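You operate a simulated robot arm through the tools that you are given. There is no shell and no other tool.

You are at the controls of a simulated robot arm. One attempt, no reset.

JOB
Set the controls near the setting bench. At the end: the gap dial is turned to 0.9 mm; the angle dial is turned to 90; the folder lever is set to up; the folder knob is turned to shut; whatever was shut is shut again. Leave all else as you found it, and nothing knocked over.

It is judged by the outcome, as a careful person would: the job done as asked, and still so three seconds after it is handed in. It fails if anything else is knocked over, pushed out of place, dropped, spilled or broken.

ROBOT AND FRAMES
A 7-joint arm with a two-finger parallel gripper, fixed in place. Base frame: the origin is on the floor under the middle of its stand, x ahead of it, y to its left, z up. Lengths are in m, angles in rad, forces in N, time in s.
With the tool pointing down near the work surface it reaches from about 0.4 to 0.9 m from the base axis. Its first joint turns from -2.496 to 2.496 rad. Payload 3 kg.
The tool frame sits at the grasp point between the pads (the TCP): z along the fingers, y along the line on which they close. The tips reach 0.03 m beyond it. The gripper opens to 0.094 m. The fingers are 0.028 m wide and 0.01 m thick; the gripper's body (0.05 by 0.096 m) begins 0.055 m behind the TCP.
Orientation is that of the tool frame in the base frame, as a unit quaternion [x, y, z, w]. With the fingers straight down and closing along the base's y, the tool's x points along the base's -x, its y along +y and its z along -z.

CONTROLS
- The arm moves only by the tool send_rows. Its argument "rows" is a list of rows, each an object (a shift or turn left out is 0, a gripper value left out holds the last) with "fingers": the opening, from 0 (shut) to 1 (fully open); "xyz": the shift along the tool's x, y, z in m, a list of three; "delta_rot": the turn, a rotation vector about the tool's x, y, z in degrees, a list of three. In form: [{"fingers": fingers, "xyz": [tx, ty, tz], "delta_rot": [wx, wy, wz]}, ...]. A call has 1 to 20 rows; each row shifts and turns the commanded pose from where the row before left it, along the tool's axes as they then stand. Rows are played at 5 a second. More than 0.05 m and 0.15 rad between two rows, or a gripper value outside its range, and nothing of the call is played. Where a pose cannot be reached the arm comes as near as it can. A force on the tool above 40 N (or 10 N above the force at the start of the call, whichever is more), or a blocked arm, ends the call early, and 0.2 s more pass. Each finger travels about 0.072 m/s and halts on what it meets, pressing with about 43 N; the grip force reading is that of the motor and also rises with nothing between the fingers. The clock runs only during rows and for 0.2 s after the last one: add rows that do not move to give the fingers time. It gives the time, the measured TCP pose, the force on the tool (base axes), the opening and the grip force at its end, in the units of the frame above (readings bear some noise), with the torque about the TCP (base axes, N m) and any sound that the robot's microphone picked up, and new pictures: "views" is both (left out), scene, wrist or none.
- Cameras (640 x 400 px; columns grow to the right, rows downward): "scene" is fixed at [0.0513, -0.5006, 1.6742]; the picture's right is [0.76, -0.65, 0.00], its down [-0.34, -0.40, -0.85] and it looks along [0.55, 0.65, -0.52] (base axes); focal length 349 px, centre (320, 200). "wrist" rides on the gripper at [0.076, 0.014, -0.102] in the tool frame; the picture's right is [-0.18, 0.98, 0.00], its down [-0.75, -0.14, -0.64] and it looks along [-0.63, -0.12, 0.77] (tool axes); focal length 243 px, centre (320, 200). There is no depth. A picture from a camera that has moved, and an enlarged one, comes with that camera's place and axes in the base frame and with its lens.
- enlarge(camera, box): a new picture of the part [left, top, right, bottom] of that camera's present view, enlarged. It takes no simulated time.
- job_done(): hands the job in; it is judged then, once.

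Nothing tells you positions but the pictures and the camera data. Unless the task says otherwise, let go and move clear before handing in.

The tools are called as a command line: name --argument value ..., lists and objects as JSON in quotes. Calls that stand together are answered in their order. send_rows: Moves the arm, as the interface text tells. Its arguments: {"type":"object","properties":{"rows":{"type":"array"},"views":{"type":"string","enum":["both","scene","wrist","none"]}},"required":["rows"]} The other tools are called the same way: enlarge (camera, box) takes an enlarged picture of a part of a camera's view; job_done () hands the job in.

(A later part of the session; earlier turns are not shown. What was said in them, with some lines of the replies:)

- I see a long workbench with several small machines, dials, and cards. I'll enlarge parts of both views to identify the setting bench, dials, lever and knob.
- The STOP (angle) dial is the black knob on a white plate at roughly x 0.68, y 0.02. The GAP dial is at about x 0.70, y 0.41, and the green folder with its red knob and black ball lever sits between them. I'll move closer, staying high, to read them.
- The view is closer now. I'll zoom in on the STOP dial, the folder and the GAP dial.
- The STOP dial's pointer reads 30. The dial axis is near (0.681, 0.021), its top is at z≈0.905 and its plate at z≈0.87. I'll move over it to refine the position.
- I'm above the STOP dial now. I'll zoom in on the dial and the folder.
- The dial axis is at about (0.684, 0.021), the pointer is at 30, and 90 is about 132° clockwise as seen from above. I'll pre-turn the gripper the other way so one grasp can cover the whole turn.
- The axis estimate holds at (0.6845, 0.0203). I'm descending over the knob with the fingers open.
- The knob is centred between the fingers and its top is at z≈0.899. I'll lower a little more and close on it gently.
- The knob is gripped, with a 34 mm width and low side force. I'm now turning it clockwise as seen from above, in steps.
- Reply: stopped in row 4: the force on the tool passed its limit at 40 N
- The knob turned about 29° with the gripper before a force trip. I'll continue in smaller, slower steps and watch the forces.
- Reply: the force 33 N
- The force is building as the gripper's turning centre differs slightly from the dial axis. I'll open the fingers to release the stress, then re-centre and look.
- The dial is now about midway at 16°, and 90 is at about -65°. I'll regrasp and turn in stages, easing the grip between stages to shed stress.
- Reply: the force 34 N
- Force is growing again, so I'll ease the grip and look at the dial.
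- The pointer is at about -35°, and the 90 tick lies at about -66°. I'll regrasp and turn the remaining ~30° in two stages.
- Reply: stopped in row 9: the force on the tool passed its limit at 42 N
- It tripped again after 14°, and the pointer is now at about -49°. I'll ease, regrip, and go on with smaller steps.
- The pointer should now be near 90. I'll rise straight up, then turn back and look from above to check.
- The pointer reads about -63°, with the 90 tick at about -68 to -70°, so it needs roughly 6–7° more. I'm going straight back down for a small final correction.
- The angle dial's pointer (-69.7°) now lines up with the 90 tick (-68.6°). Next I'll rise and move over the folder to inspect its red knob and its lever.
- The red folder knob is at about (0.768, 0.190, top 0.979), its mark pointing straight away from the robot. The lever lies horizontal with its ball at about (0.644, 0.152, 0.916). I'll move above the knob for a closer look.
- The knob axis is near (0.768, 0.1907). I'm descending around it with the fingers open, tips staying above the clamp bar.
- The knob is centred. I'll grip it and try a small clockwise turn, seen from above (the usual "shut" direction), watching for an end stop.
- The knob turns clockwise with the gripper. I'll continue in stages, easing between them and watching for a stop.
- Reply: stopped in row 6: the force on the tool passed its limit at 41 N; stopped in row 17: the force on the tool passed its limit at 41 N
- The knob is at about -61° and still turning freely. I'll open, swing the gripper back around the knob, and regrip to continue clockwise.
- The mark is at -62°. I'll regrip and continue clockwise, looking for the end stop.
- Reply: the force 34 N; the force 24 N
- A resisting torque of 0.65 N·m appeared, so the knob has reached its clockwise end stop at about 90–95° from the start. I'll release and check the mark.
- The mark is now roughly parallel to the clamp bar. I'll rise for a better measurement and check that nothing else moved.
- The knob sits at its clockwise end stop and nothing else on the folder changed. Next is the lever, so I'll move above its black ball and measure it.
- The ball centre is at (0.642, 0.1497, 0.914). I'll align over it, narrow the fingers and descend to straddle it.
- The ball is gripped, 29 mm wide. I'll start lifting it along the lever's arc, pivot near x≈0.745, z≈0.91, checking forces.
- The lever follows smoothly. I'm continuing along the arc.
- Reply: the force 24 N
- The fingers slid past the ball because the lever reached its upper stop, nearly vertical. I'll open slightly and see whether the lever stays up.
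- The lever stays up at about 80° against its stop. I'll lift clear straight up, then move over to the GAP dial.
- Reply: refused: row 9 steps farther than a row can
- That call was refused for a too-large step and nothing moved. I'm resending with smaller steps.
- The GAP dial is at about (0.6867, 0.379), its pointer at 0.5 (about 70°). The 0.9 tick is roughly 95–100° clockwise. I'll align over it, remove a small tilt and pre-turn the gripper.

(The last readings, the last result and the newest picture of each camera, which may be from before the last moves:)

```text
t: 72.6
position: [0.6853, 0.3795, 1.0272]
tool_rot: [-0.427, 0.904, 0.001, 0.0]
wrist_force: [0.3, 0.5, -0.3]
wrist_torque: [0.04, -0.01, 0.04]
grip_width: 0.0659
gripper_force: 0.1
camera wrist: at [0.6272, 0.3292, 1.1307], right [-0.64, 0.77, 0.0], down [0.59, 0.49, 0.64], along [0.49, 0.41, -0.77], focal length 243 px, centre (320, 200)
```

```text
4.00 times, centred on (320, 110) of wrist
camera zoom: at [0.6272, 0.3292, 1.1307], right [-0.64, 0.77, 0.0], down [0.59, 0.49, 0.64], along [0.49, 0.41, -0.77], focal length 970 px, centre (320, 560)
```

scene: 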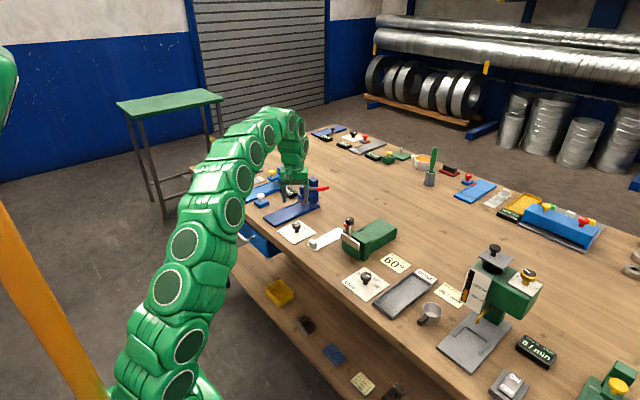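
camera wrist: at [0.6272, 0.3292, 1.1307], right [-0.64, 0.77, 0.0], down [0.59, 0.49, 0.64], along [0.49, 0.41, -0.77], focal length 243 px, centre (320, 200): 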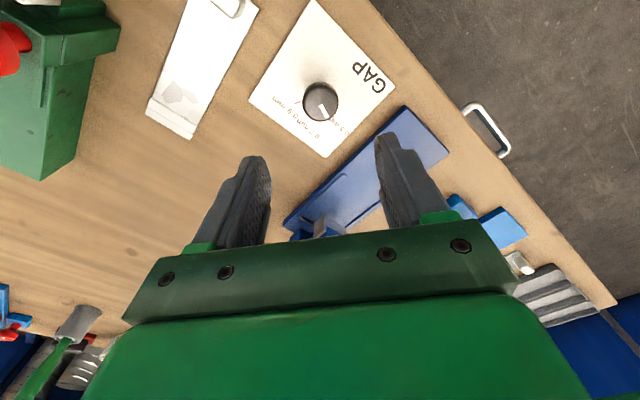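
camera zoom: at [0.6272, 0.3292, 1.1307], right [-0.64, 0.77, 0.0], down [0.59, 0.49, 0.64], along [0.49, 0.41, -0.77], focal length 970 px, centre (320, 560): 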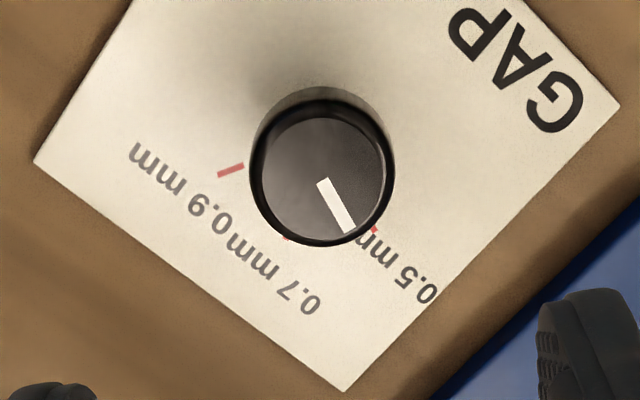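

The 0.9 tick is clearly visible at about -33°. I'll descend and grip the dial.

send_rows --rows '[{"xyz": [-0.0008, 0.0005, 0.04]}, {"xyz": [0, 0, 0.04]}, {"xyz": [0, 0, 0.025]}, {"xyz": [0, 0, 0.0147]}, {"fingers": 0.5}, {"fingers": 0.35}, {"fingers": 0.2}, {"fingers": 0.2}, {}]'

enlarge --camera "wrist" --box '[220, 80, 420, 230]'

```text
t: 74.6
position: [0.6857, 0.3775, 0.9067]
tool_rot: [-0.426, 0.905, 0.002, -0.001]
wrist_force: [-1.5, 0.7, -10.1]
wrist_torque: [0.07, -0.15, -0.02]
grip_width: 0.0342
gripper_force: 45.1
camera wrist: at [0.6273, 0.3304, 1.0095], right [-0.64, 0.77, 0.0], down [0.59, 0.49, 0.64], along [0.49, 0.41, -0.77], focal length 243 px, centre (320, 200)
```

scene: 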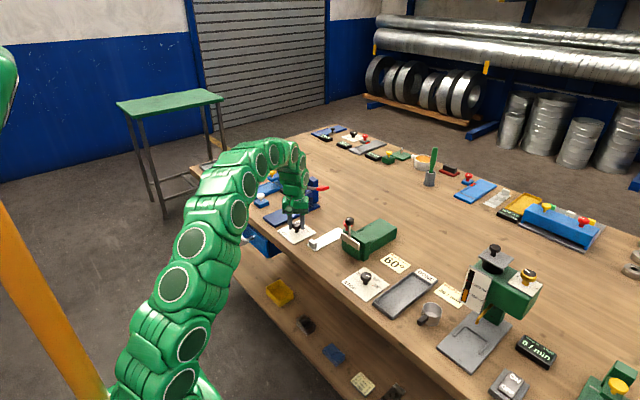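
wrist: 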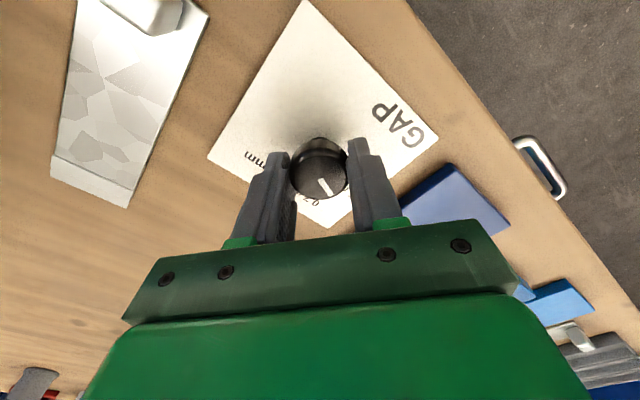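

```text
2.67 times, centred on (320, 155) of wrist
camera zoom: at [0.6273, 0.3304, 1.0095], right [-0.64, 0.77, 0.0], down [0.59, 0.49, 0.64], along [0.49, 0.41, -0.77], focal length 647 px, centre (320, 320)
```

zoom: 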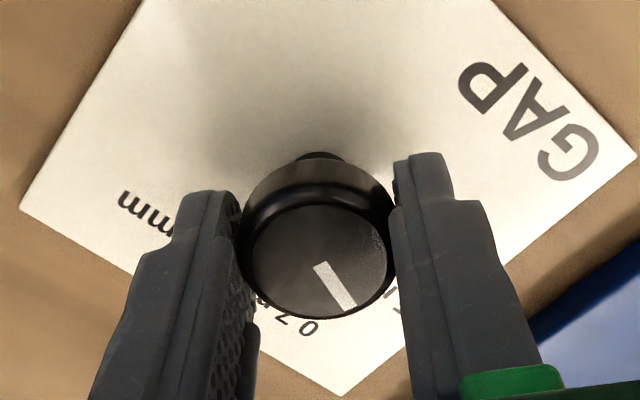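

Gripped. I'm turning clockwise in stages with easing between them.

send_rows --rows '[{"delta_rot": [0, 0, 2.5]}, {"delta_rot": [0, 0, 2.5]}, {"delta_rot": [0, 0, 2.5]}, {"delta_rot": [0, 0, 2.5]}, {"delta_rot": [0, 0, 2.5]}, {"fingers": 0.5}, {"fingers": 0.5}, {"fingers": 0.2}, {"fingers": 0.2}, {"delta_rot": [0, 0, 2.5]}, {"delta_rot": [0, 0, 2.5]}, {"delta_rot": [0, 0, 2.5]}, {"delta_rot": [0, 0, 2.5]}, {"delta_rot": [0, 0, 2.5]}, {"fingers": 0.5}, {"fingers": 0.5}, {"fingers": 0.2}, {"fingers": 0.2}]' --views "wrist"

```text
t: 78.4
position: [0.6862, 0.3796, 0.9076]
tool_rot: [-0.22, 0.975, 0.001, -0.001]
wrist_force: [-1.7, 9.7, -0.6]
wrist_torque: [0.23, -0.01, -0.03]
grip_width: 0.0344
gripper_force: 44.7
camera wrist: at [0.6124, 0.3601, 1.0107], right [-0.26, 0.97, 0.0], down [0.74, 0.19, 0.64], along [0.62, 0.17, -0.77], focal length 243 px, centre (320, 200)
```

wrist: 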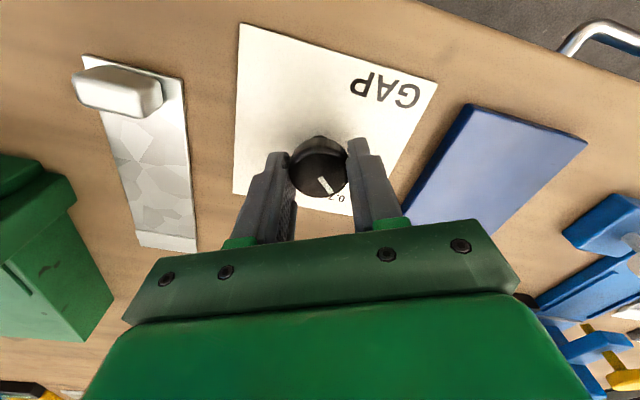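

send_rows --rows '[{"delta_rot": [0, 0, 2.5]}, {"delta_rot": [0, 0, 2.5]}, {"delta_rot": [0, 0, 2.5]}, {"delta_rot": [0, 0, 2.5]}, {"delta_rot": [0, 0, 2.5]}, {"fingers": 0.5}, {"fingers": 0.5}, {"fingers": 0.2}, {"fingers": 0.2}, {"delta_rot": [0, 0, 2.5]}, {"delta_rot": [0, 0, 2.5]}, {"delta_rot": [0, 0, 2.5]}, {"delta_rot": [0, 0, 2.5]}, {"delta_rot": [0, 0, 2.5]}, {"fingers": 0.5}, {"fingers": 0.5}, {"fingers": 0.2}, {"fingers": 0.2}]' --views "wrist"

send_rows --rows '[{"delta_rot": [0, 0, 2.5]}, {"delta_rot": [0, 0, 2.5]}, {"delta_rot": [0, 0, 2.5]}, {"delta_rot": [0, 0, 2.5]}, {"delta_rot": [0, 0, 2.5]}, {"fingers": 0.5}, {"fingers": 0.5}, {"fingers": 0.2}, {"fingers": 0.2}, {"delta_rot": [0, 0, 2.5]}, {"delta_rot": [0, 0, 2.5]}, {"delta_rot": [0, 0, 2.5]}, {"delta_rot": [0, 0, 2.5]}, {"delta_rot": [0, 0, 2.5]}, {"fingers": 0.5}, {"fingers": 0.5}]' --views "wrist"

```text
t: 82.2
position: [0.6861, 0.3802, 0.9064]
tool_rot: [-0.003, 1.0, 0.001, 0.0]
wrist_force: [4.8, 9.5, -4.9]
wrist_torque: [0.13, -0.42, -0.02]
grip_width: 0.0341
gripper_force: 45.3
camera wrist: at [0.6115, 0.3933, 1.01], right [0.18, 0.98, 0.0], down [0.76, -0.14, 0.64], along [0.63, -0.11, -0.77], focal length 243 px, centre (320, 200)
```

wrist: 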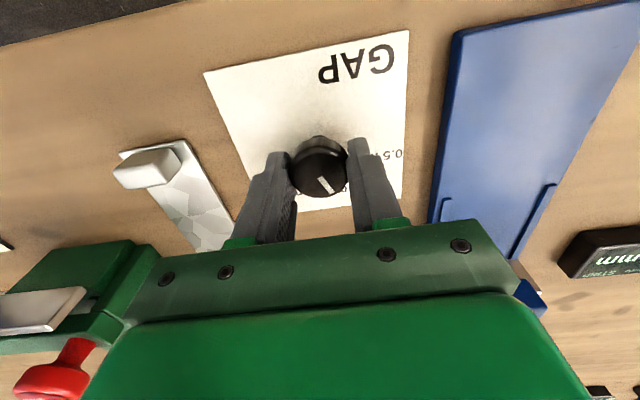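

```text
t: 85.6
position: [0.6857, 0.3801, 0.9072]
tool_rot: [0.213, 0.977, 0.0, -0.001]
wrist_force: [0.5, 0.1, -0.6]
wrist_torque: [0.01, 0.02, 0.01]
grip_width: 0.0469
gripper_force: 0.1
camera wrist: at [0.6234, 0.4245, 1.0106], right [0.58, 0.82, 0.0], down [0.63, -0.44, 0.64], along [0.52, -0.37, -0.77], focal length 243 px, centre (320, 200)
```

wrist: 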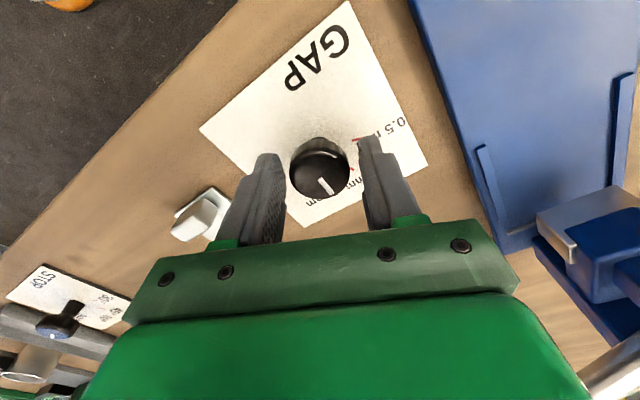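

send_rows --rows '[{"fingers": 0.2}, {"fingers": 0.2}, {"delta_rot": [0, 0, 2.5]}, {"delta_rot": [0, 0, 2.5]}, {"delta_rot": [0, 0, 2.5]}, {"delta_rot": [0, 0, 2.5]}, {"delta_rot": [0, 0, 2.5]}, {"fingers": 0.5}, {"fingers": 0.5}, {"fingers": 0.2}, {"fingers": 0.2}, {"delta_rot": [0, 0, 2.5]}, {"delta_rot": [0, 0, 2.5]}, {"delta_rot": [0, 0, 2.5]}, {"delta_rot": [0, 0, 2.5]}, {"delta_rot": [0, 0, 2.5]}, {"fingers": 0.5}, {"fingers": 0.6}]' --views "wrist"

enlarge --camera "wrist" --box '[220, 80, 420, 230]'

```text
t: 89.4
position: [0.6851, 0.3797, 0.9073]
tool_rot: [0.42, 0.908, 0.001, 0.0]
wrist_force: [0.2, -0.2, 0.2]
wrist_torque: [0.02, 0.01, 0.0]
grip_width: 0.0562
gripper_force: 0.0
camera wrist: at [0.6485, 0.4471, 1.0107], right [0.87, 0.5, 0.0], down [0.38, -0.67, 0.64], along [0.32, -0.56, -0.77], focal length 243 px, centre (320, 200)
```

wrist: 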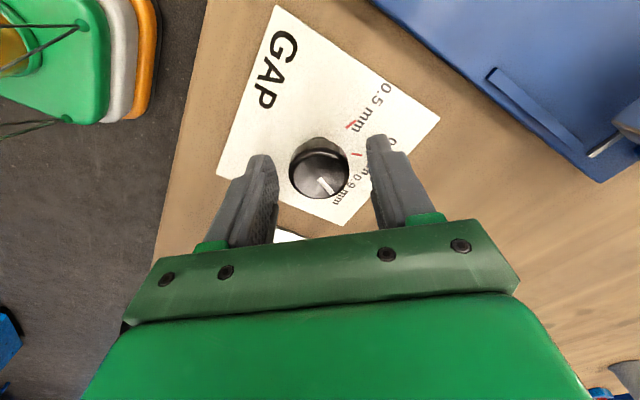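

```text
2.67 times, centred on (320, 155) of wrist
camera zoom: at [0.6485, 0.4471, 1.0107], right [0.87, 0.5, 0.0], down [0.38, -0.67, 0.64], along [0.32, -0.56, -0.77], focal length 647 px, centre (320, 320)
```

zoom: 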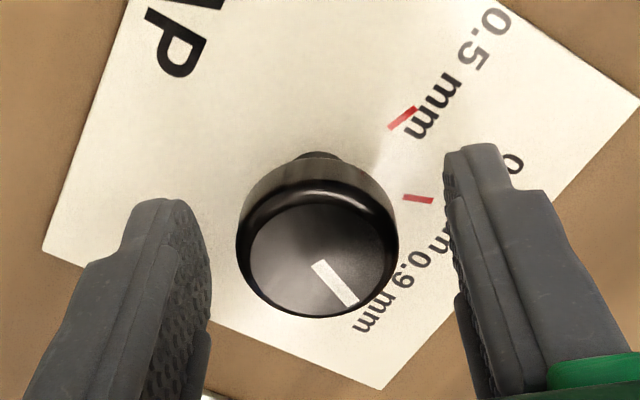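

The pointer should be near 0.9. I'll rise and swing to the vantage where the 0.9 tick is visible.

send_rows --rows '[{"fingers": 0.8, "xyz": [0, 0, -0.02]}, {"xyz": [0, 0, -0.04]}, {"xyz": [0, 0, -0.04]}, {"xyz": [0, 0, -0.02]}, {"delta_rot": [0, 0, -8.5]}, {"delta_rot": [0, 0, -8.5]}, {"delta_rot": [0, 0, -8.5]}, {"delta_rot": [0, 0, -8.5]}, {"delta_rot": [0, 0, -8.5]}, {"delta_rot": [0, 0, -8.5]}, {"delta_rot": [0, 0, -8.5]}, {"delta_rot": [0, 0, -8.5]}, {"delta_rot": [0, 0, -8.5]}, {"delta_rot": [0, 0, -8.5]}, {"delta_rot": [0, 0, -8.5]}, {}]'

enlarge --camera "wrist" --box '[280, 80, 360, 130]'

enlarge --camera "wrist" --box '[240, 60, 400, 160]'

```text
t: 92.8
position: [0.6875, 0.3796, 1.0269]
tool_rot: [-0.374, 0.927, 0.001, 0.001]
wrist_force: [-0.5, 0.0, -0.2]
wrist_torque: [-0.01, -0.02, 0.0]
grip_width: 0.075
gripper_force: 0.1
camera wrist: at [0.6233, 0.3372, 1.1304], right [-0.55, 0.83, 0.0], down [0.64, 0.42, 0.64], along [0.54, 0.36, -0.77], focal length 243 px, centre (320, 200)
```

scene: 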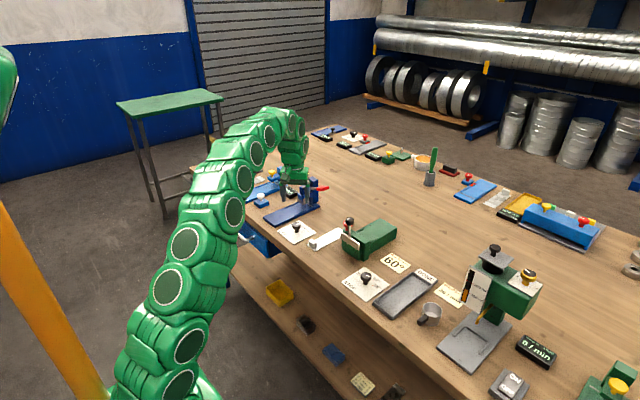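
wrist: 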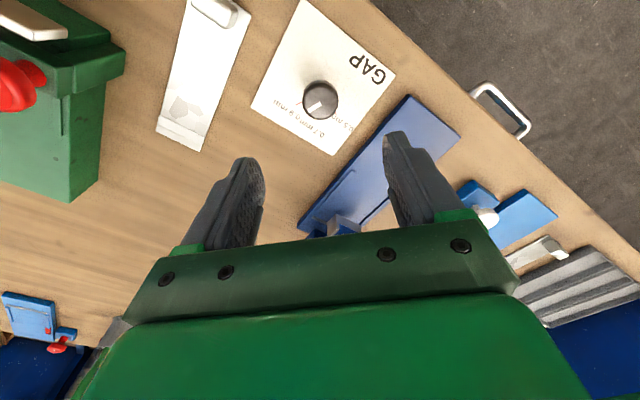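

```text
8.00 times, centred on (320, 105) of wrist
camera zoom: at [0.6233, 0.3372, 1.1304], right [-0.55, 0.83, 0.0], down [0.64, 0.42, 0.64], along [0.54, 0.36, -0.77], focal length 1941 px, centre (320, 960)
```

zoom: 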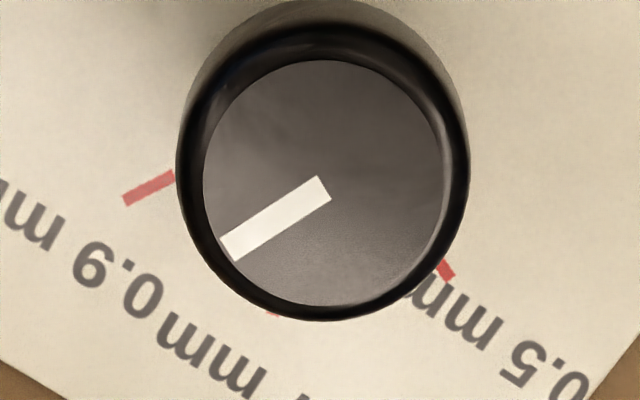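

```text
4.00 times, centred on (320, 110) of wrist
camera zoom: at [0.6233, 0.3372, 1.1304], right [-0.55, 0.83, 0.0], down [0.64, 0.42, 0.64], along [0.54, 0.36, -0.77], focal length 970 px, centre (320, 560)
```

zoom: 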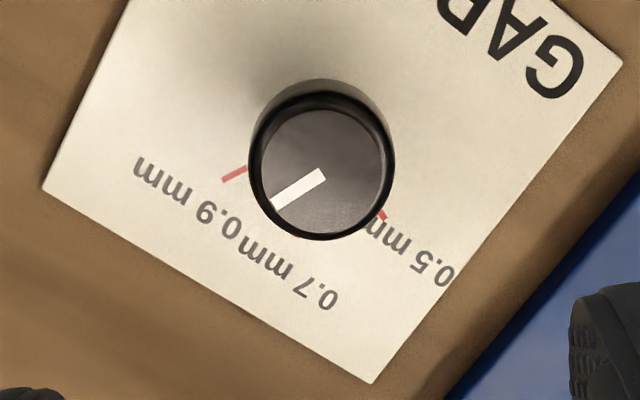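

The pointer is at about -25.5°, and the 0.9 tick at about -31 to -33°. It needs a small final turn of about 6.5° clockwise, so I'm going down to do it and rising again.

send_rows --rows '[{"xyz": [0.0012, 0.0005, 0.04]}, {"xyz": [0, 0, 0.04]}, {"xyz": [0, 0, 0.025]}, {"xyz": [0, 0, 0.014]}, {"fingers": 0.5}, {"fingers": 0.35}, {"fingers": 0.2}, {"fingers": 0.2}, {"delta_rot": [0, 0, 2]}, {"delta_rot": [0, 0, 2]}, {"delta_rot": [0, 0, 2]}, {"delta_rot": [0, 0, 0.6]}, {}, {"fingers": 0.5}, {"fingers": 0.8}, {"xyz": [0, 0, -0.02]}, {"xyz": [0, 0, -0.04]}, {"xyz": [0, 0, -0.04]}, {"xyz": [0, 0, -0.02]}, {}]'

enlarge --camera "wrist" --box '[280, 80, 360, 130]'

enlarge --camera "wrist" --box '[240, 60, 400, 160]'

```text
t: 97.0
position: [0.6845, 0.3776, 1.0292]
tool_rot: [-0.32, 0.948, 0.002, -0.001]
wrist_force: [0.3, -0.4, -0.1]
wrist_torque: [0.0, 0.01, 0.0]
grip_width: 0.0752
gripper_force: 0.0
camera wrist: at [0.6169, 0.3431, 1.1328], right [-0.45, 0.89, 0.0], down [0.69, 0.34, 0.64], along [0.57, 0.29, -0.77], focal length 243 px, centre (320, 200)
```

scene: 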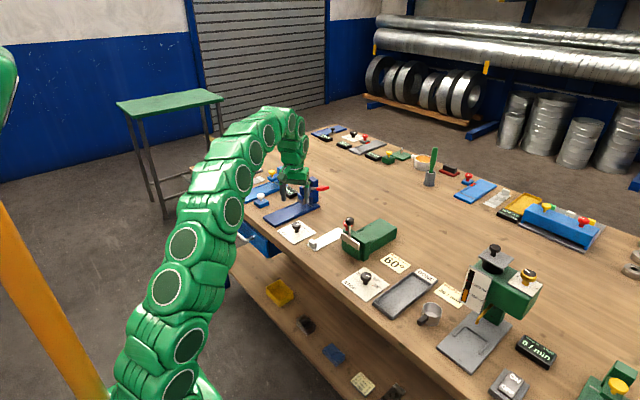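
wrist: 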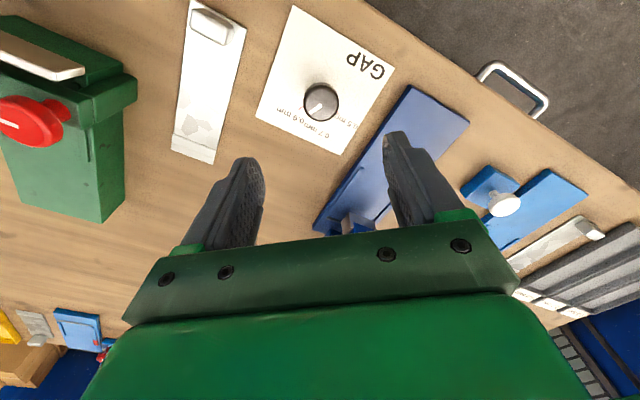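

```text
8.00 times, centred on (320, 105) of wrist
camera zoom: at [0.6169, 0.3431, 1.1328], right [-0.45, 0.89, 0.0], down [0.69, 0.34, 0.64], along [0.57, 0.29, -0.77], focal length 1941 px, centre (320, 960)
```

zoom: 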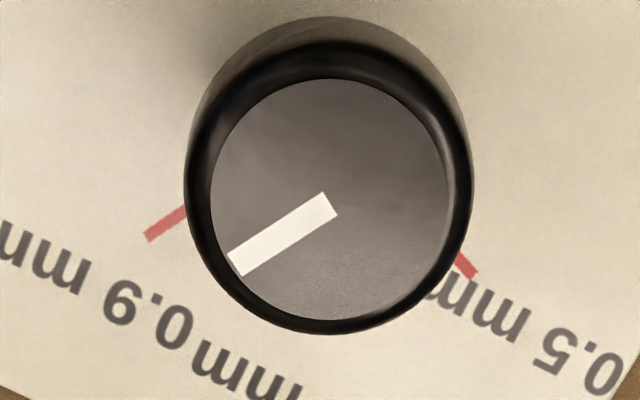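

```text
4.00 times, centred on (320, 110) of wrist
camera zoom: at [0.6169, 0.3431, 1.1328], right [-0.45, 0.89, 0.0], down [0.69, 0.34, 0.64], along [0.57, 0.29, -0.77], focal length 970 px, centre (320, 560)
```

zoom: 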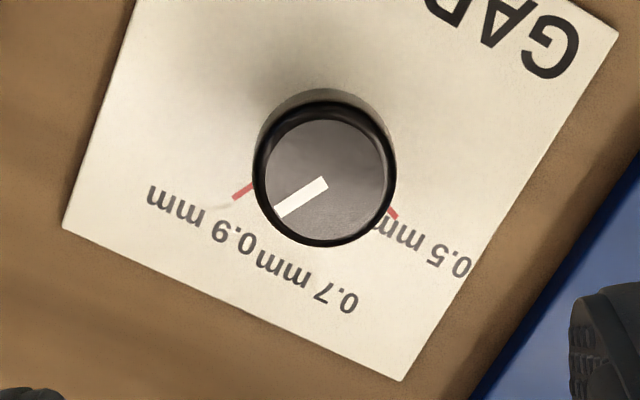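

The GAP pointer (-31.5°) now lines up with the 0.9 tick (-31 to -33°). Next I'll return toward the folder with closed fingers to check the lever and knob, and to confirm by a gentle nudge that the lever is fully against its upper stop.

send_rows --rows '[{"xyz": [0, 0, -0.02], "delta_rot": [0, 0, 7.46]}, {"xyz": [0, 0, -0.02], "delta_rot": [0, 0, 7.46]}, {"delta_rot": [0, 0, 7.46]}, {"delta_rot": [0, 0, 7.46]}, {"delta_rot": [0, 0, 7.46]}, {"xyz": [0, -0.035, 0]}, {"xyz": [0, -0.035, 0]}, {"xyz": [0, -0.035, 0]}, {"xyz": [0, -0.035, 0]}, {"xyz": [0, -0.03, 0]}, {}]'

enlarge --camera "wrist" --box '[140, 20, 400, 220]'

enlarge --camera "scene" --box '[270, 195, 400, 300]'

```text
t: 99.4
position: [0.6847, 0.2075, 1.0696]
tool_rot: [0.0, 1.0, 0.001, -0.001]
wrist_force: [0.3, 0.5, -0.5]
wrist_torque: [-0.03, -0.02, 0.03]
grip_width: 0.0749
gripper_force: 0.0
camera wrist: at [0.6105, 0.2225, 1.173], right [0.18, 0.98, 0.0], down [0.75, -0.14, 0.64], along [0.63, -0.12, -0.77], focal length 243 px, centre (320, 200)
```

scene: 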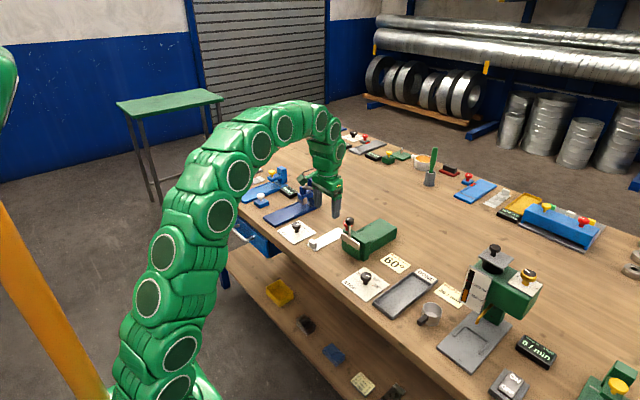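
wrist: 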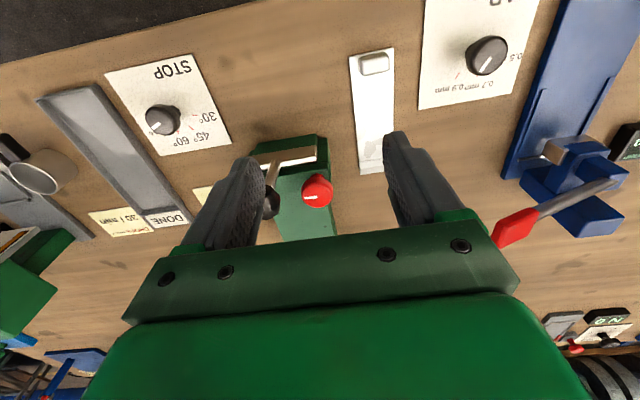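

```text
2.00 times, centred on (270, 120) of wrist
camera zoom: at [0.6105, 0.2225, 1.173], right [0.18, 0.98, 0.0], down [0.75, -0.14, 0.64], along [0.63, -0.12, -0.77], focal length 485 px, centre (420, 360)
```

zoom: 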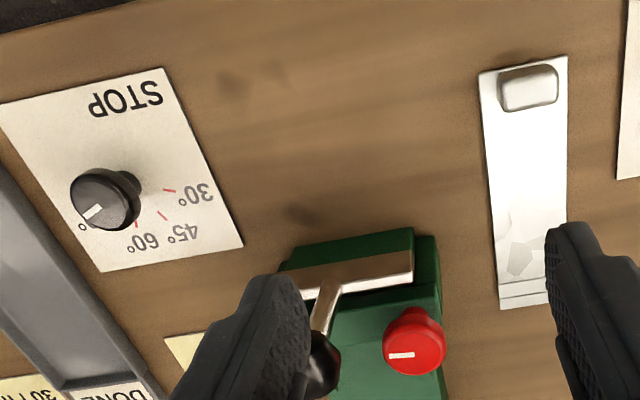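

```text
3.81 times, centred on (335, 248) of scene
camera zoom: at [0.0513, -0.5006, 1.6742], right [0.76, -0.65, 0.0], down [-0.34, -0.4, -0.85], along [0.55, 0.65, -0.52], focal length 1330 px, centre (263, 19)
```

zoom: 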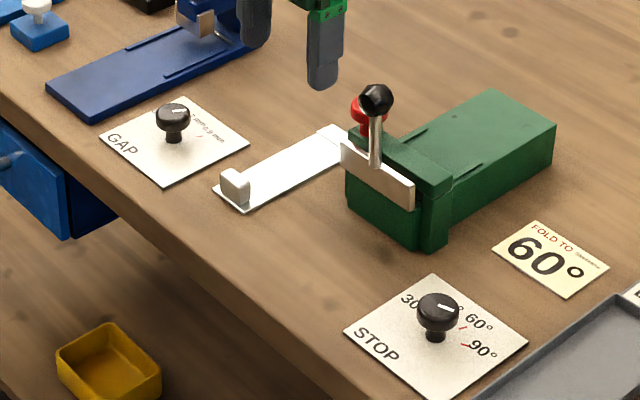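

The lever is up and the dials look right. I'll close the fingers, come in front of the ball, and nudge it gently toward its stop.

send_rows --rows '[{"fingers": 0.0}, {}, {}, {"xyz": [0, -0.03, 0]}, {"xyz": [0, -0.028, 0]}, {"xyz": [0, 0, 0.02]}, {"xyz": [0, 0, 0.016]}, {}]'

enlarge --camera "scene" --box '[290, 180, 390, 260]'

enlarge --camera "wrist" --box '[220, 80, 420, 230]'

```text
t: 101.2
position: [0.6851, 0.1517, 1.0336]
tool_rot: [-0.001, 1.0, 0.002, 0.0]
wrist_force: [0.0, 0.5, 0.8]
wrist_torque: [-0.03, -0.01, -0.03]
grip_width: 0.0001
gripper_force: 33.1
camera wrist: at [0.61, 0.1657, 1.1364], right [0.18, 0.98, 0.0], down [0.75, -0.14, 0.64], along [0.63, -0.12, -0.77], focal length 243 px, centre (320, 200)
```

scene: 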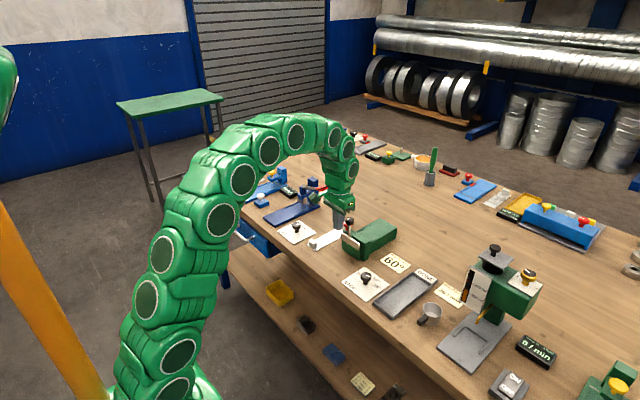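
wrist: 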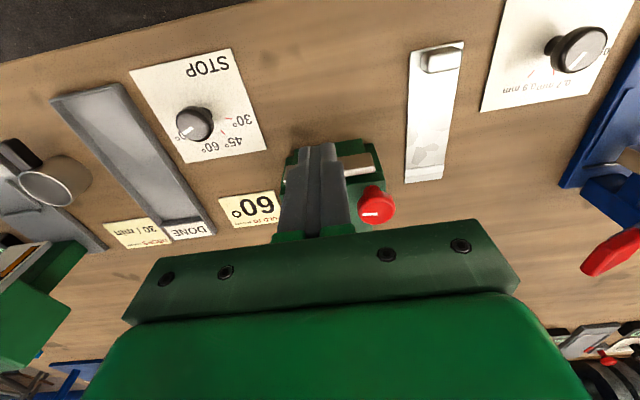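

```text
5.00 times, centred on (340, 220) of scene
camera zoom: at [0.0513, -0.5006, 1.6742], right [0.76, -0.65, 0.0], down [-0.34, -0.4, -0.85], along [0.55, 0.65, -0.52], focal length 1745 px, centre (220, 100)
```

zoom: 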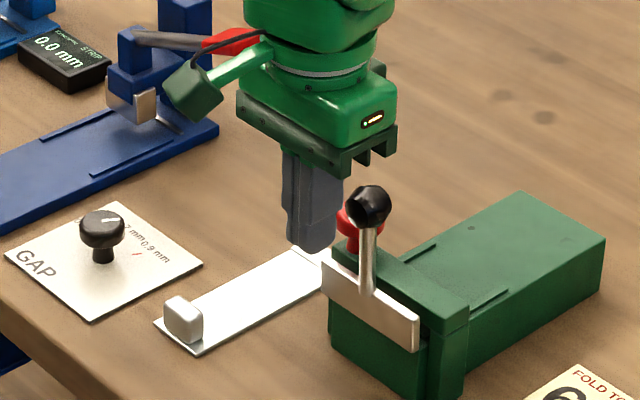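

```text
2.67 times, centred on (320, 155) of wrist
camera zoom: at [0.61, 0.1657, 1.1364], right [0.18, 0.98, 0.0], down [0.75, -0.14, 0.64], along [0.63, -0.12, -0.77], focal length 647 px, centre (320, 320)
```

zoom: 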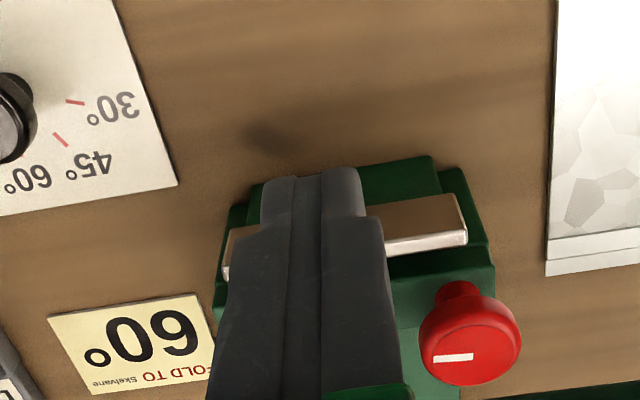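

Closed fingers are in front of the ball. I'm advancing slowly in +x.

send_rows --rows '[{"xyz": [-0.006, 0, 0]}, {"xyz": [-0.005, 0, 0]}, {"xyz": [-0.003, 0, 0]}, {"xyz": [-0.002, 0, 0]}, {"xyz": [-0.002, 0, 0]}]' --views "scene"

enlarge --camera "scene" --box '[290, 180, 390, 260]'

```text
t: 102.4
position: [0.7038, 0.1524, 1.0322]
tool_rot: [0.0, 1.0, 0.001, 0.0]
wrist_force: [0.0, 0.2, -0.5]
wrist_torque: [0.02, -0.02, 0.03]
grip_width: 0.0001
gripper_force: 33.1
```

scene: 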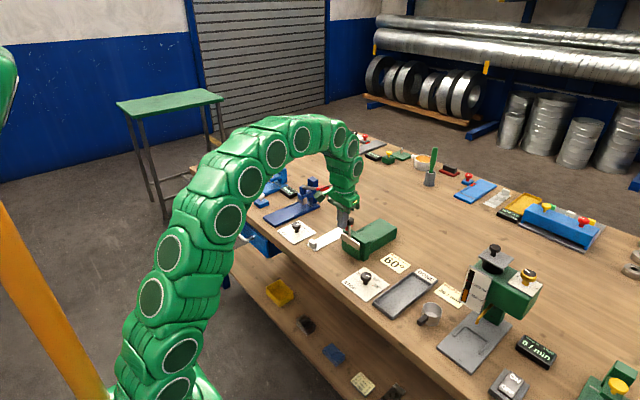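

```text
5.00 times, centred on (340, 220) of scene
camera zoom: at [0.0513, -0.5006, 1.6742], right [0.76, -0.65, 0.0], down [-0.34, -0.4, -0.85], along [0.55, 0.65, -0.52], focal length 1745 px, centre (220, 100)
```

zoom: 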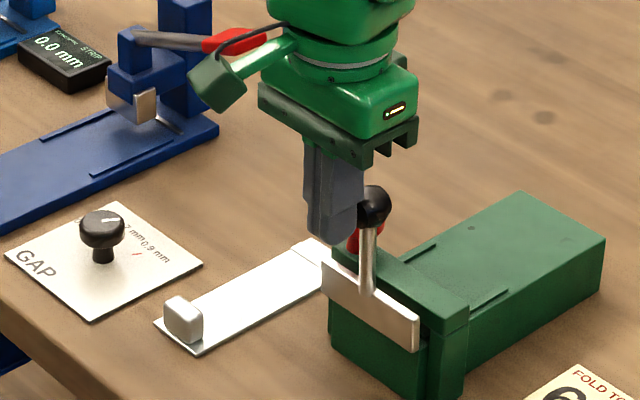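

send_rows --rows '[{"xyz": [-0.002, 0, 0]}, {"xyz": [-0.002, 0, 0]}, {"xyz": [-0.001, 0, 0]}]' --views "scene"

enlarge --camera "scene" --box '[290, 180, 390, 260]'

```text
t: 103.2
position: [0.7067, 0.1512, 1.0318]
tool_rot: [0.0, 1.0, 0.0, -0.002]
wrist_force: [0.2, 0.4, 0.2]
wrist_torque: [-0.02, 0.03, 0.01]
grip_width: 0.0002
gripper_force: 33.2
```

scene: 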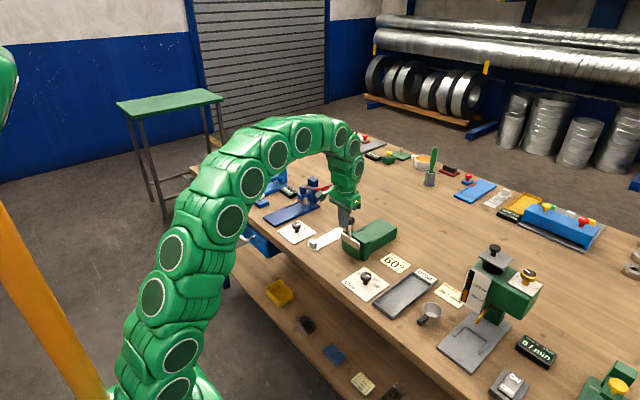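

```text
5.00 times, centred on (340, 220) of scene
camera zoom: at [0.0513, -0.5006, 1.6742], right [0.76, -0.65, 0.0], down [-0.34, -0.4, -0.85], along [0.55, 0.65, -0.52], focal length 1745 px, centre (220, 100)
```

zoom: 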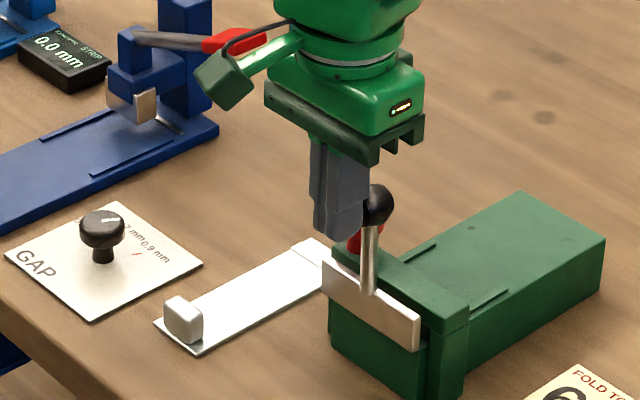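

The ball moved slightly with almost no force, so the lever was not yet at its stop. I'll continue nudging.

send_rows --rows '[{"xyz": [-0.003, 0, 0]}, {"xyz": [-0.003, 0, 0]}, {"xyz": [-0.003, 0, 0]}]' --views "scene"

enlarge --camera "scene" --box '[290, 180, 390, 260]'

```text
t: 104.0
position: [0.7167, 0.1506, 1.0323]
tool_rot: [0.0, 1.0, 0.001, -0.001]
wrist_force: [-6.0, -0.2, 3.4]
wrist_torque: [-0.04, 0.1, 0.0]
grip_width: 0.0
gripper_force: 33.1
```

scene: 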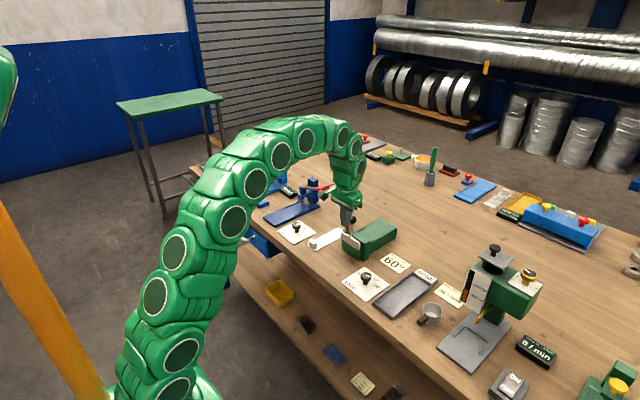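

```text
5.00 times, centred on (340, 220) of scene
camera zoom: at [0.0513, -0.5006, 1.6742], right [0.76, -0.65, 0.0], down [-0.34, -0.4, -0.85], along [0.55, 0.65, -0.52], focal length 1745 px, centre (220, 100)
```

zoom: 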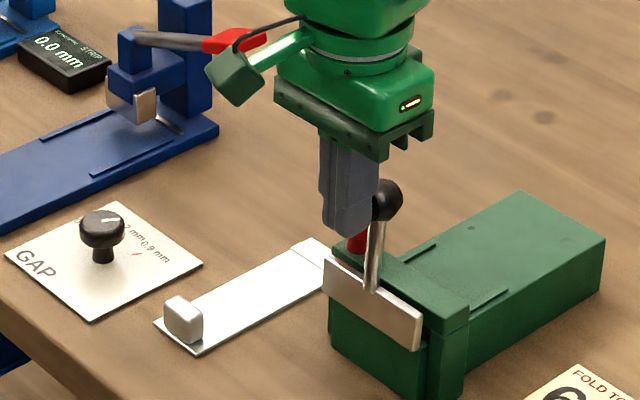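

The lever still moves with about 6 N of friction. I'll keep going gently until it meets the stop.

send_rows --rows '[{"xyz": [-0.003, 0, 0]}, {"xyz": [-0.003, 0, 0]}, {"xyz": [-0.003, 0, 0]}]' --views "scene"

enlarge --camera "scene" --box '[290, 180, 390, 260]'

```text
t: 104.4
position: [0.7173, 0.1513, 1.0318]
tool_rot: [0.0, 1.0, 0.001, -0.004]
wrist_force: [-17.3, -0.8, 7.4]
wrist_torque: [-0.19, 0.18, 0.0]
grip_width: 0.0
gripper_force: 32.8
stopped in row 2: the force on the tool passed its limit at 48 N (the readings are from after the stop); the commanded pose is now the measured one
```

scene: 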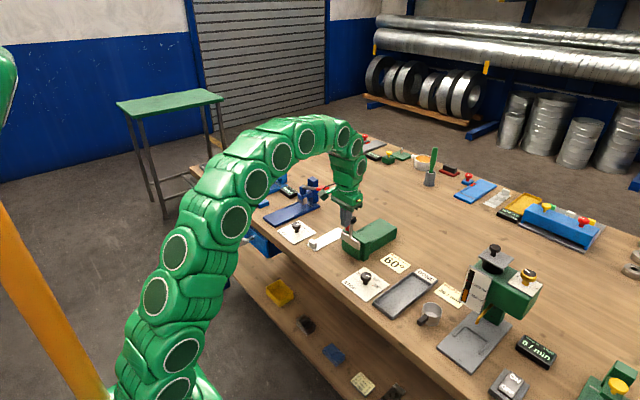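

```text
5.00 times, centred on (340, 220) of scene
camera zoom: at [0.0513, -0.5006, 1.6742], right [0.76, -0.65, 0.0], down [-0.34, -0.4, -0.85], along [0.55, 0.65, -0.52], focal length 1745 px, centre (220, 100)
```

zoom: 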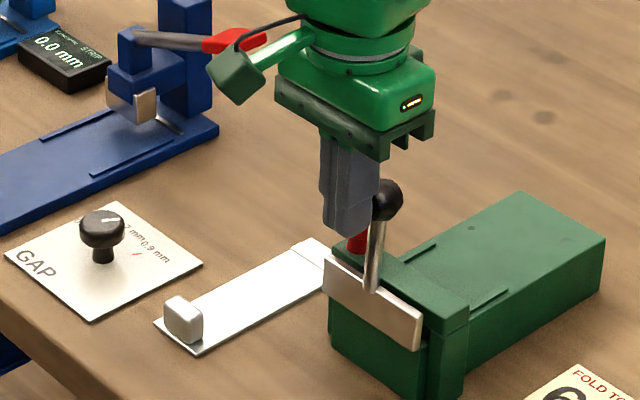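

The lever is now firmly against its upper stop. I'm backing away and lifting clear.

send_rows --rows '[{"xyz": [0.004, 0, 0]}, {"xyz": [0.015, 0, 0]}, {"xyz": [0.03, 0, 0]}, {"xyz": [0.02, 0, -0.03]}, {"xyz": [0, 0, -0.045]}, {"fingers": 1, "xyz": [0, 0, -0.04]}, {}, {}]'

enlarge --camera "scene" --box '[270, 195, 400, 300]'

enlarge --camera "wrist" --box '[220, 40, 420, 190]'

```text
t: 106.2
position: [0.6499, 0.15, 1.1472]
tool_rot: [0.0, 1.0, 0.001, -0.003]
wrist_force: [0.3, -0.1, 0.2]
wrist_torque: [0.03, -0.04, -0.03]
grip_width: 0.0939
gripper_force: 0.1
camera wrist: at [0.5776, 0.1636, 1.2509], right [0.18, 0.98, 0.0], down [0.76, -0.14, 0.64], along [0.63, -0.12, -0.77], focal length 243 px, centre (320, 200)
```

scene: 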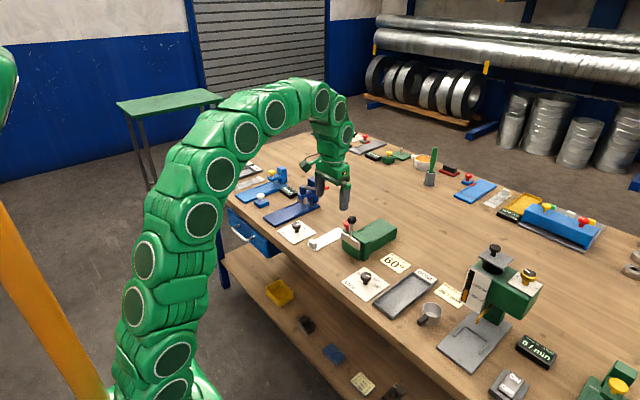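
wrist: 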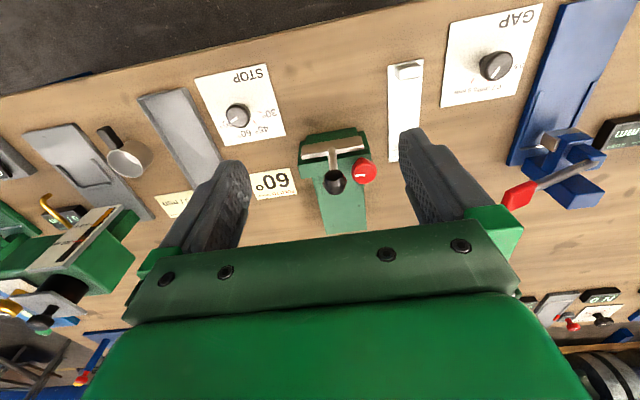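

```text
3.81 times, centred on (335, 248) of scene
camera zoom: at [0.0513, -0.5006, 1.6742], right [0.76, -0.65, 0.0], down [-0.34, -0.4, -0.85], along [0.55, 0.65, -0.52], focal length 1330 px, centre (263, 19)
```

zoom: 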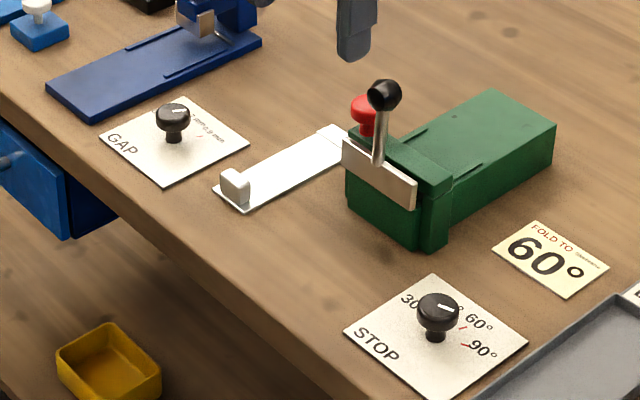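

```text
2.67 times, centred on (320, 115) of wrist
camera zoom: at [0.5776, 0.1636, 1.2509], right [0.18, 0.98, 0.0], down [0.76, -0.14, 0.64], along [0.63, -0.12, -0.77], focal length 647 px, centre (320, 427)
```

zoom: 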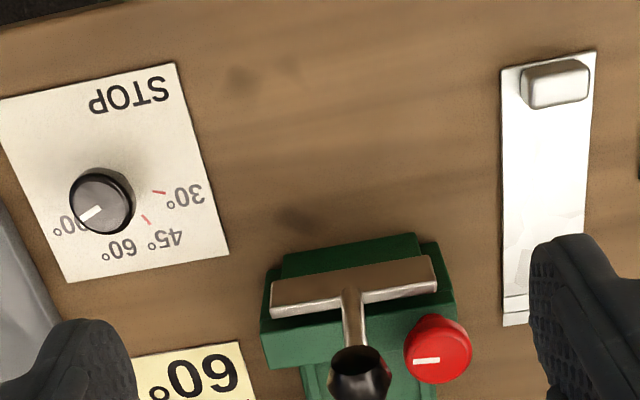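

The lever stayed up after release. I'll recheck the details with the same zoom, plus close views of each control.

enlarge --camera "scene" --box '[290, 180, 390, 260]'

enlarge --camera "wrist" --box '[200, 80, 280, 150]'

enlarge --camera "wrist" --box '[430, 0, 560, 120]'

enlarge --camera "wrist" --box '[290, 110, 390, 240]'

```text
5.00 times, centred on (340, 220) of scene
camera zoom: at [0.0513, -0.5006, 1.6742], right [0.76, -0.65, 0.0], down [-0.34, -0.4, -0.85], along [0.55, 0.65, -0.52], focal length 1745 px, centre (220, 100)
```

zoom: 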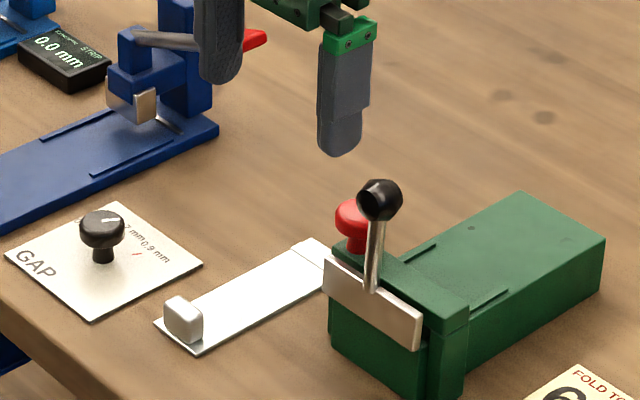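

```text
5.71 times, centred on (240, 115) of wrist
camera zoom: at [0.5776, 0.1636, 1.2509], right [0.18, 0.98, 0.0], down [0.76, -0.14, 0.64], along [0.63, -0.12, -0.77], focal length 1386 px, centre (777, 686)
```

zoom: 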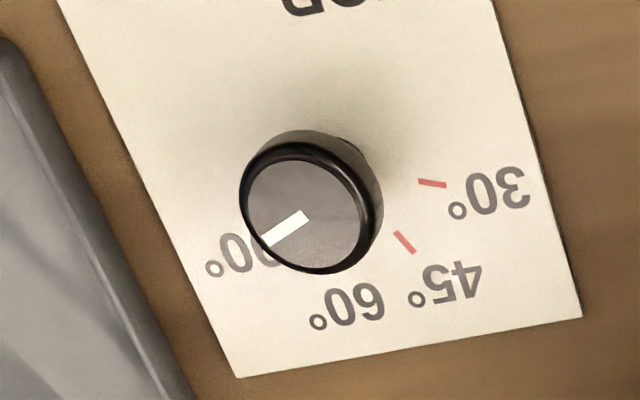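

```text
3.33 times, centred on (495, 60) of wrist
camera zoom: at [0.5776, 0.1636, 1.2509], right [0.18, 0.98, 0.0], down [0.76, -0.14, 0.64], along [0.63, -0.12, -0.77], focal length 809 px, centre (-263, 667)
```

zoom: 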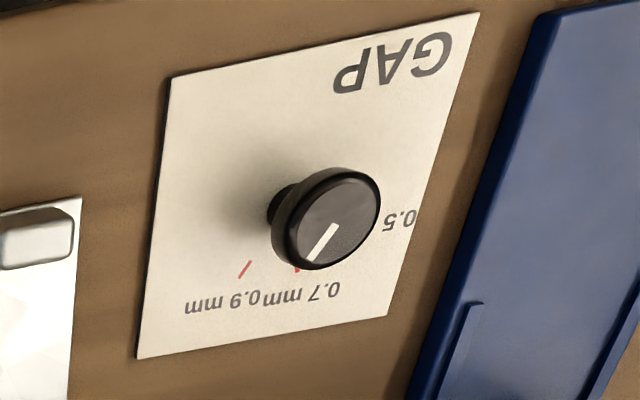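

```text
3.08 times, centred on (340, 175) of wrist
camera zoom: at [0.5776, 0.1636, 1.2509], right [0.18, 0.98, 0.0], down [0.76, -0.14, 0.64], along [0.63, -0.12, -0.77], focal length 746 px, centre (258, 277)
```

zoom: 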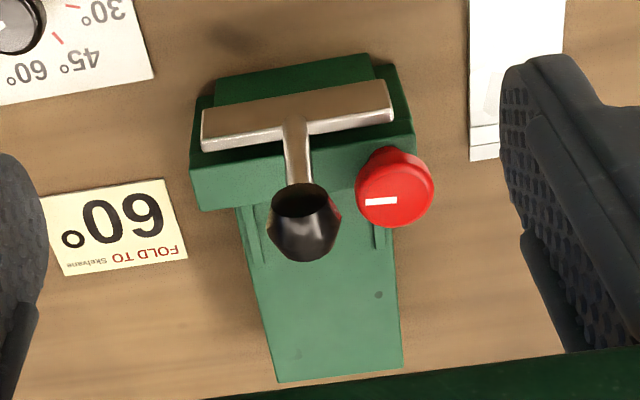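

The ball settled slightly back from the pushed position. I'll idle a few rows and compare again to confirm the lever is stable.

send_rows --rows '[{"xyz": [0.02, 0, -0.03]}, {"xyz": [0.02, 0, -0.03]}, {}, {}, {}, {}, {}, {}, {}, {}, {}, {}, {}, {}, {}, {}, {}, {}]'

enlarge --camera "scene" --box '[290, 180, 390, 260]'

```text
t: 110.0
position: [0.6114, 0.1484, 1.2068]
tool_rot: [0.0, 1.0, 0.001, -0.004]
wrist_force: [0.6, -0.3, 0.0]
wrist_torque: [-0.02, 0.02, -0.02]
grip_width: 0.0937
gripper_force: 0.0
camera wrist: at [0.5364, 0.1625, 1.3108], right [0.18, 0.98, 0.0], down [0.76, -0.14, 0.64], along [0.63, -0.12, -0.77], focal length 243 px, centre (320, 200)
```

scene: 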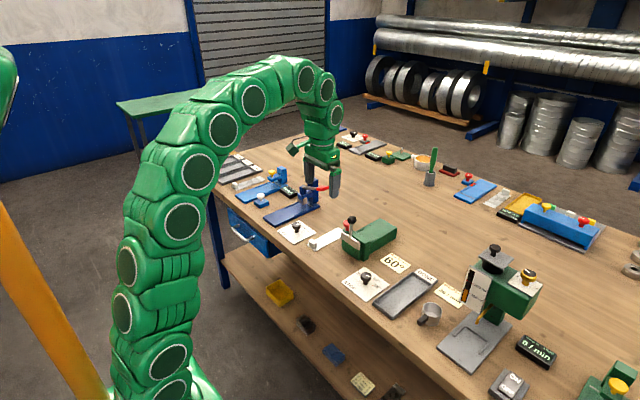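
wrist: 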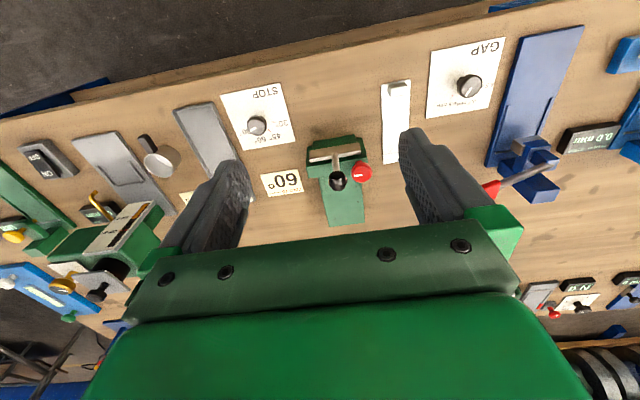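

```text
5.00 times, centred on (340, 220) of scene
camera zoom: at [0.0513, -0.5006, 1.6742], right [0.76, -0.65, 0.0], down [-0.34, -0.4, -0.85], along [0.55, 0.65, -0.52], focal length 1745 px, centre (220, 100)
```

zoom: 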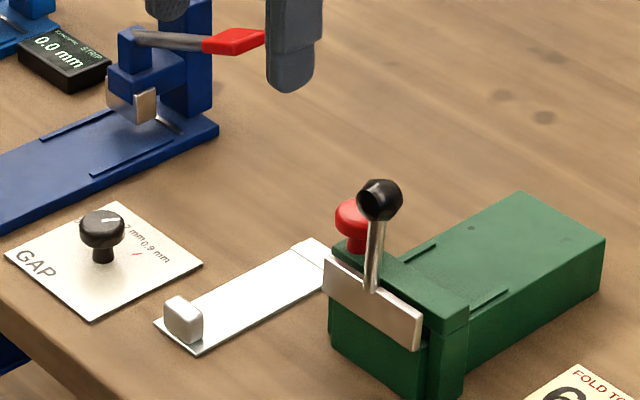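

All four controls read as asked:
- **Gap dial:** the pointer is on 0.9 mm.
- **Angle dial:** the pointer is on 90.
- **Folder lever:** it was pushed up to its stop and is holding there.
- **Folder knob:** it is at its clockwise end stop. It carries no open/shut label, so I'm taking clockwise as shut.

The arm is clear and nothing else has moved, so I'm handing in the job.

job_done

```text
The job is handed in.
```

I set all four controls and handed the job in. One of them, the folder knob, rests on an assumption about which way is shut.

| Control | Final setting | How sure |
|---|---|---|
| Gap dial | 0.9 mm | Pointer is within about 2° of the 0.9 tick. |
| Angle dial | 90 | Pointer is within about 1° of the 90 tick. |
| Folder lever | Up | I pushed it up to its stop. It settled back slightly, then held still for several seconds with the arm clear. |
| Folder knob | Shut (assumed) | It has no open/shut marking. I turned it clockwise about 97° to its end stop and took that as shut. |

I opened no drawers or lids, so there was nothing to shut again. I saw nothing else moved or knocked over, and the arm ended clear of the bench.
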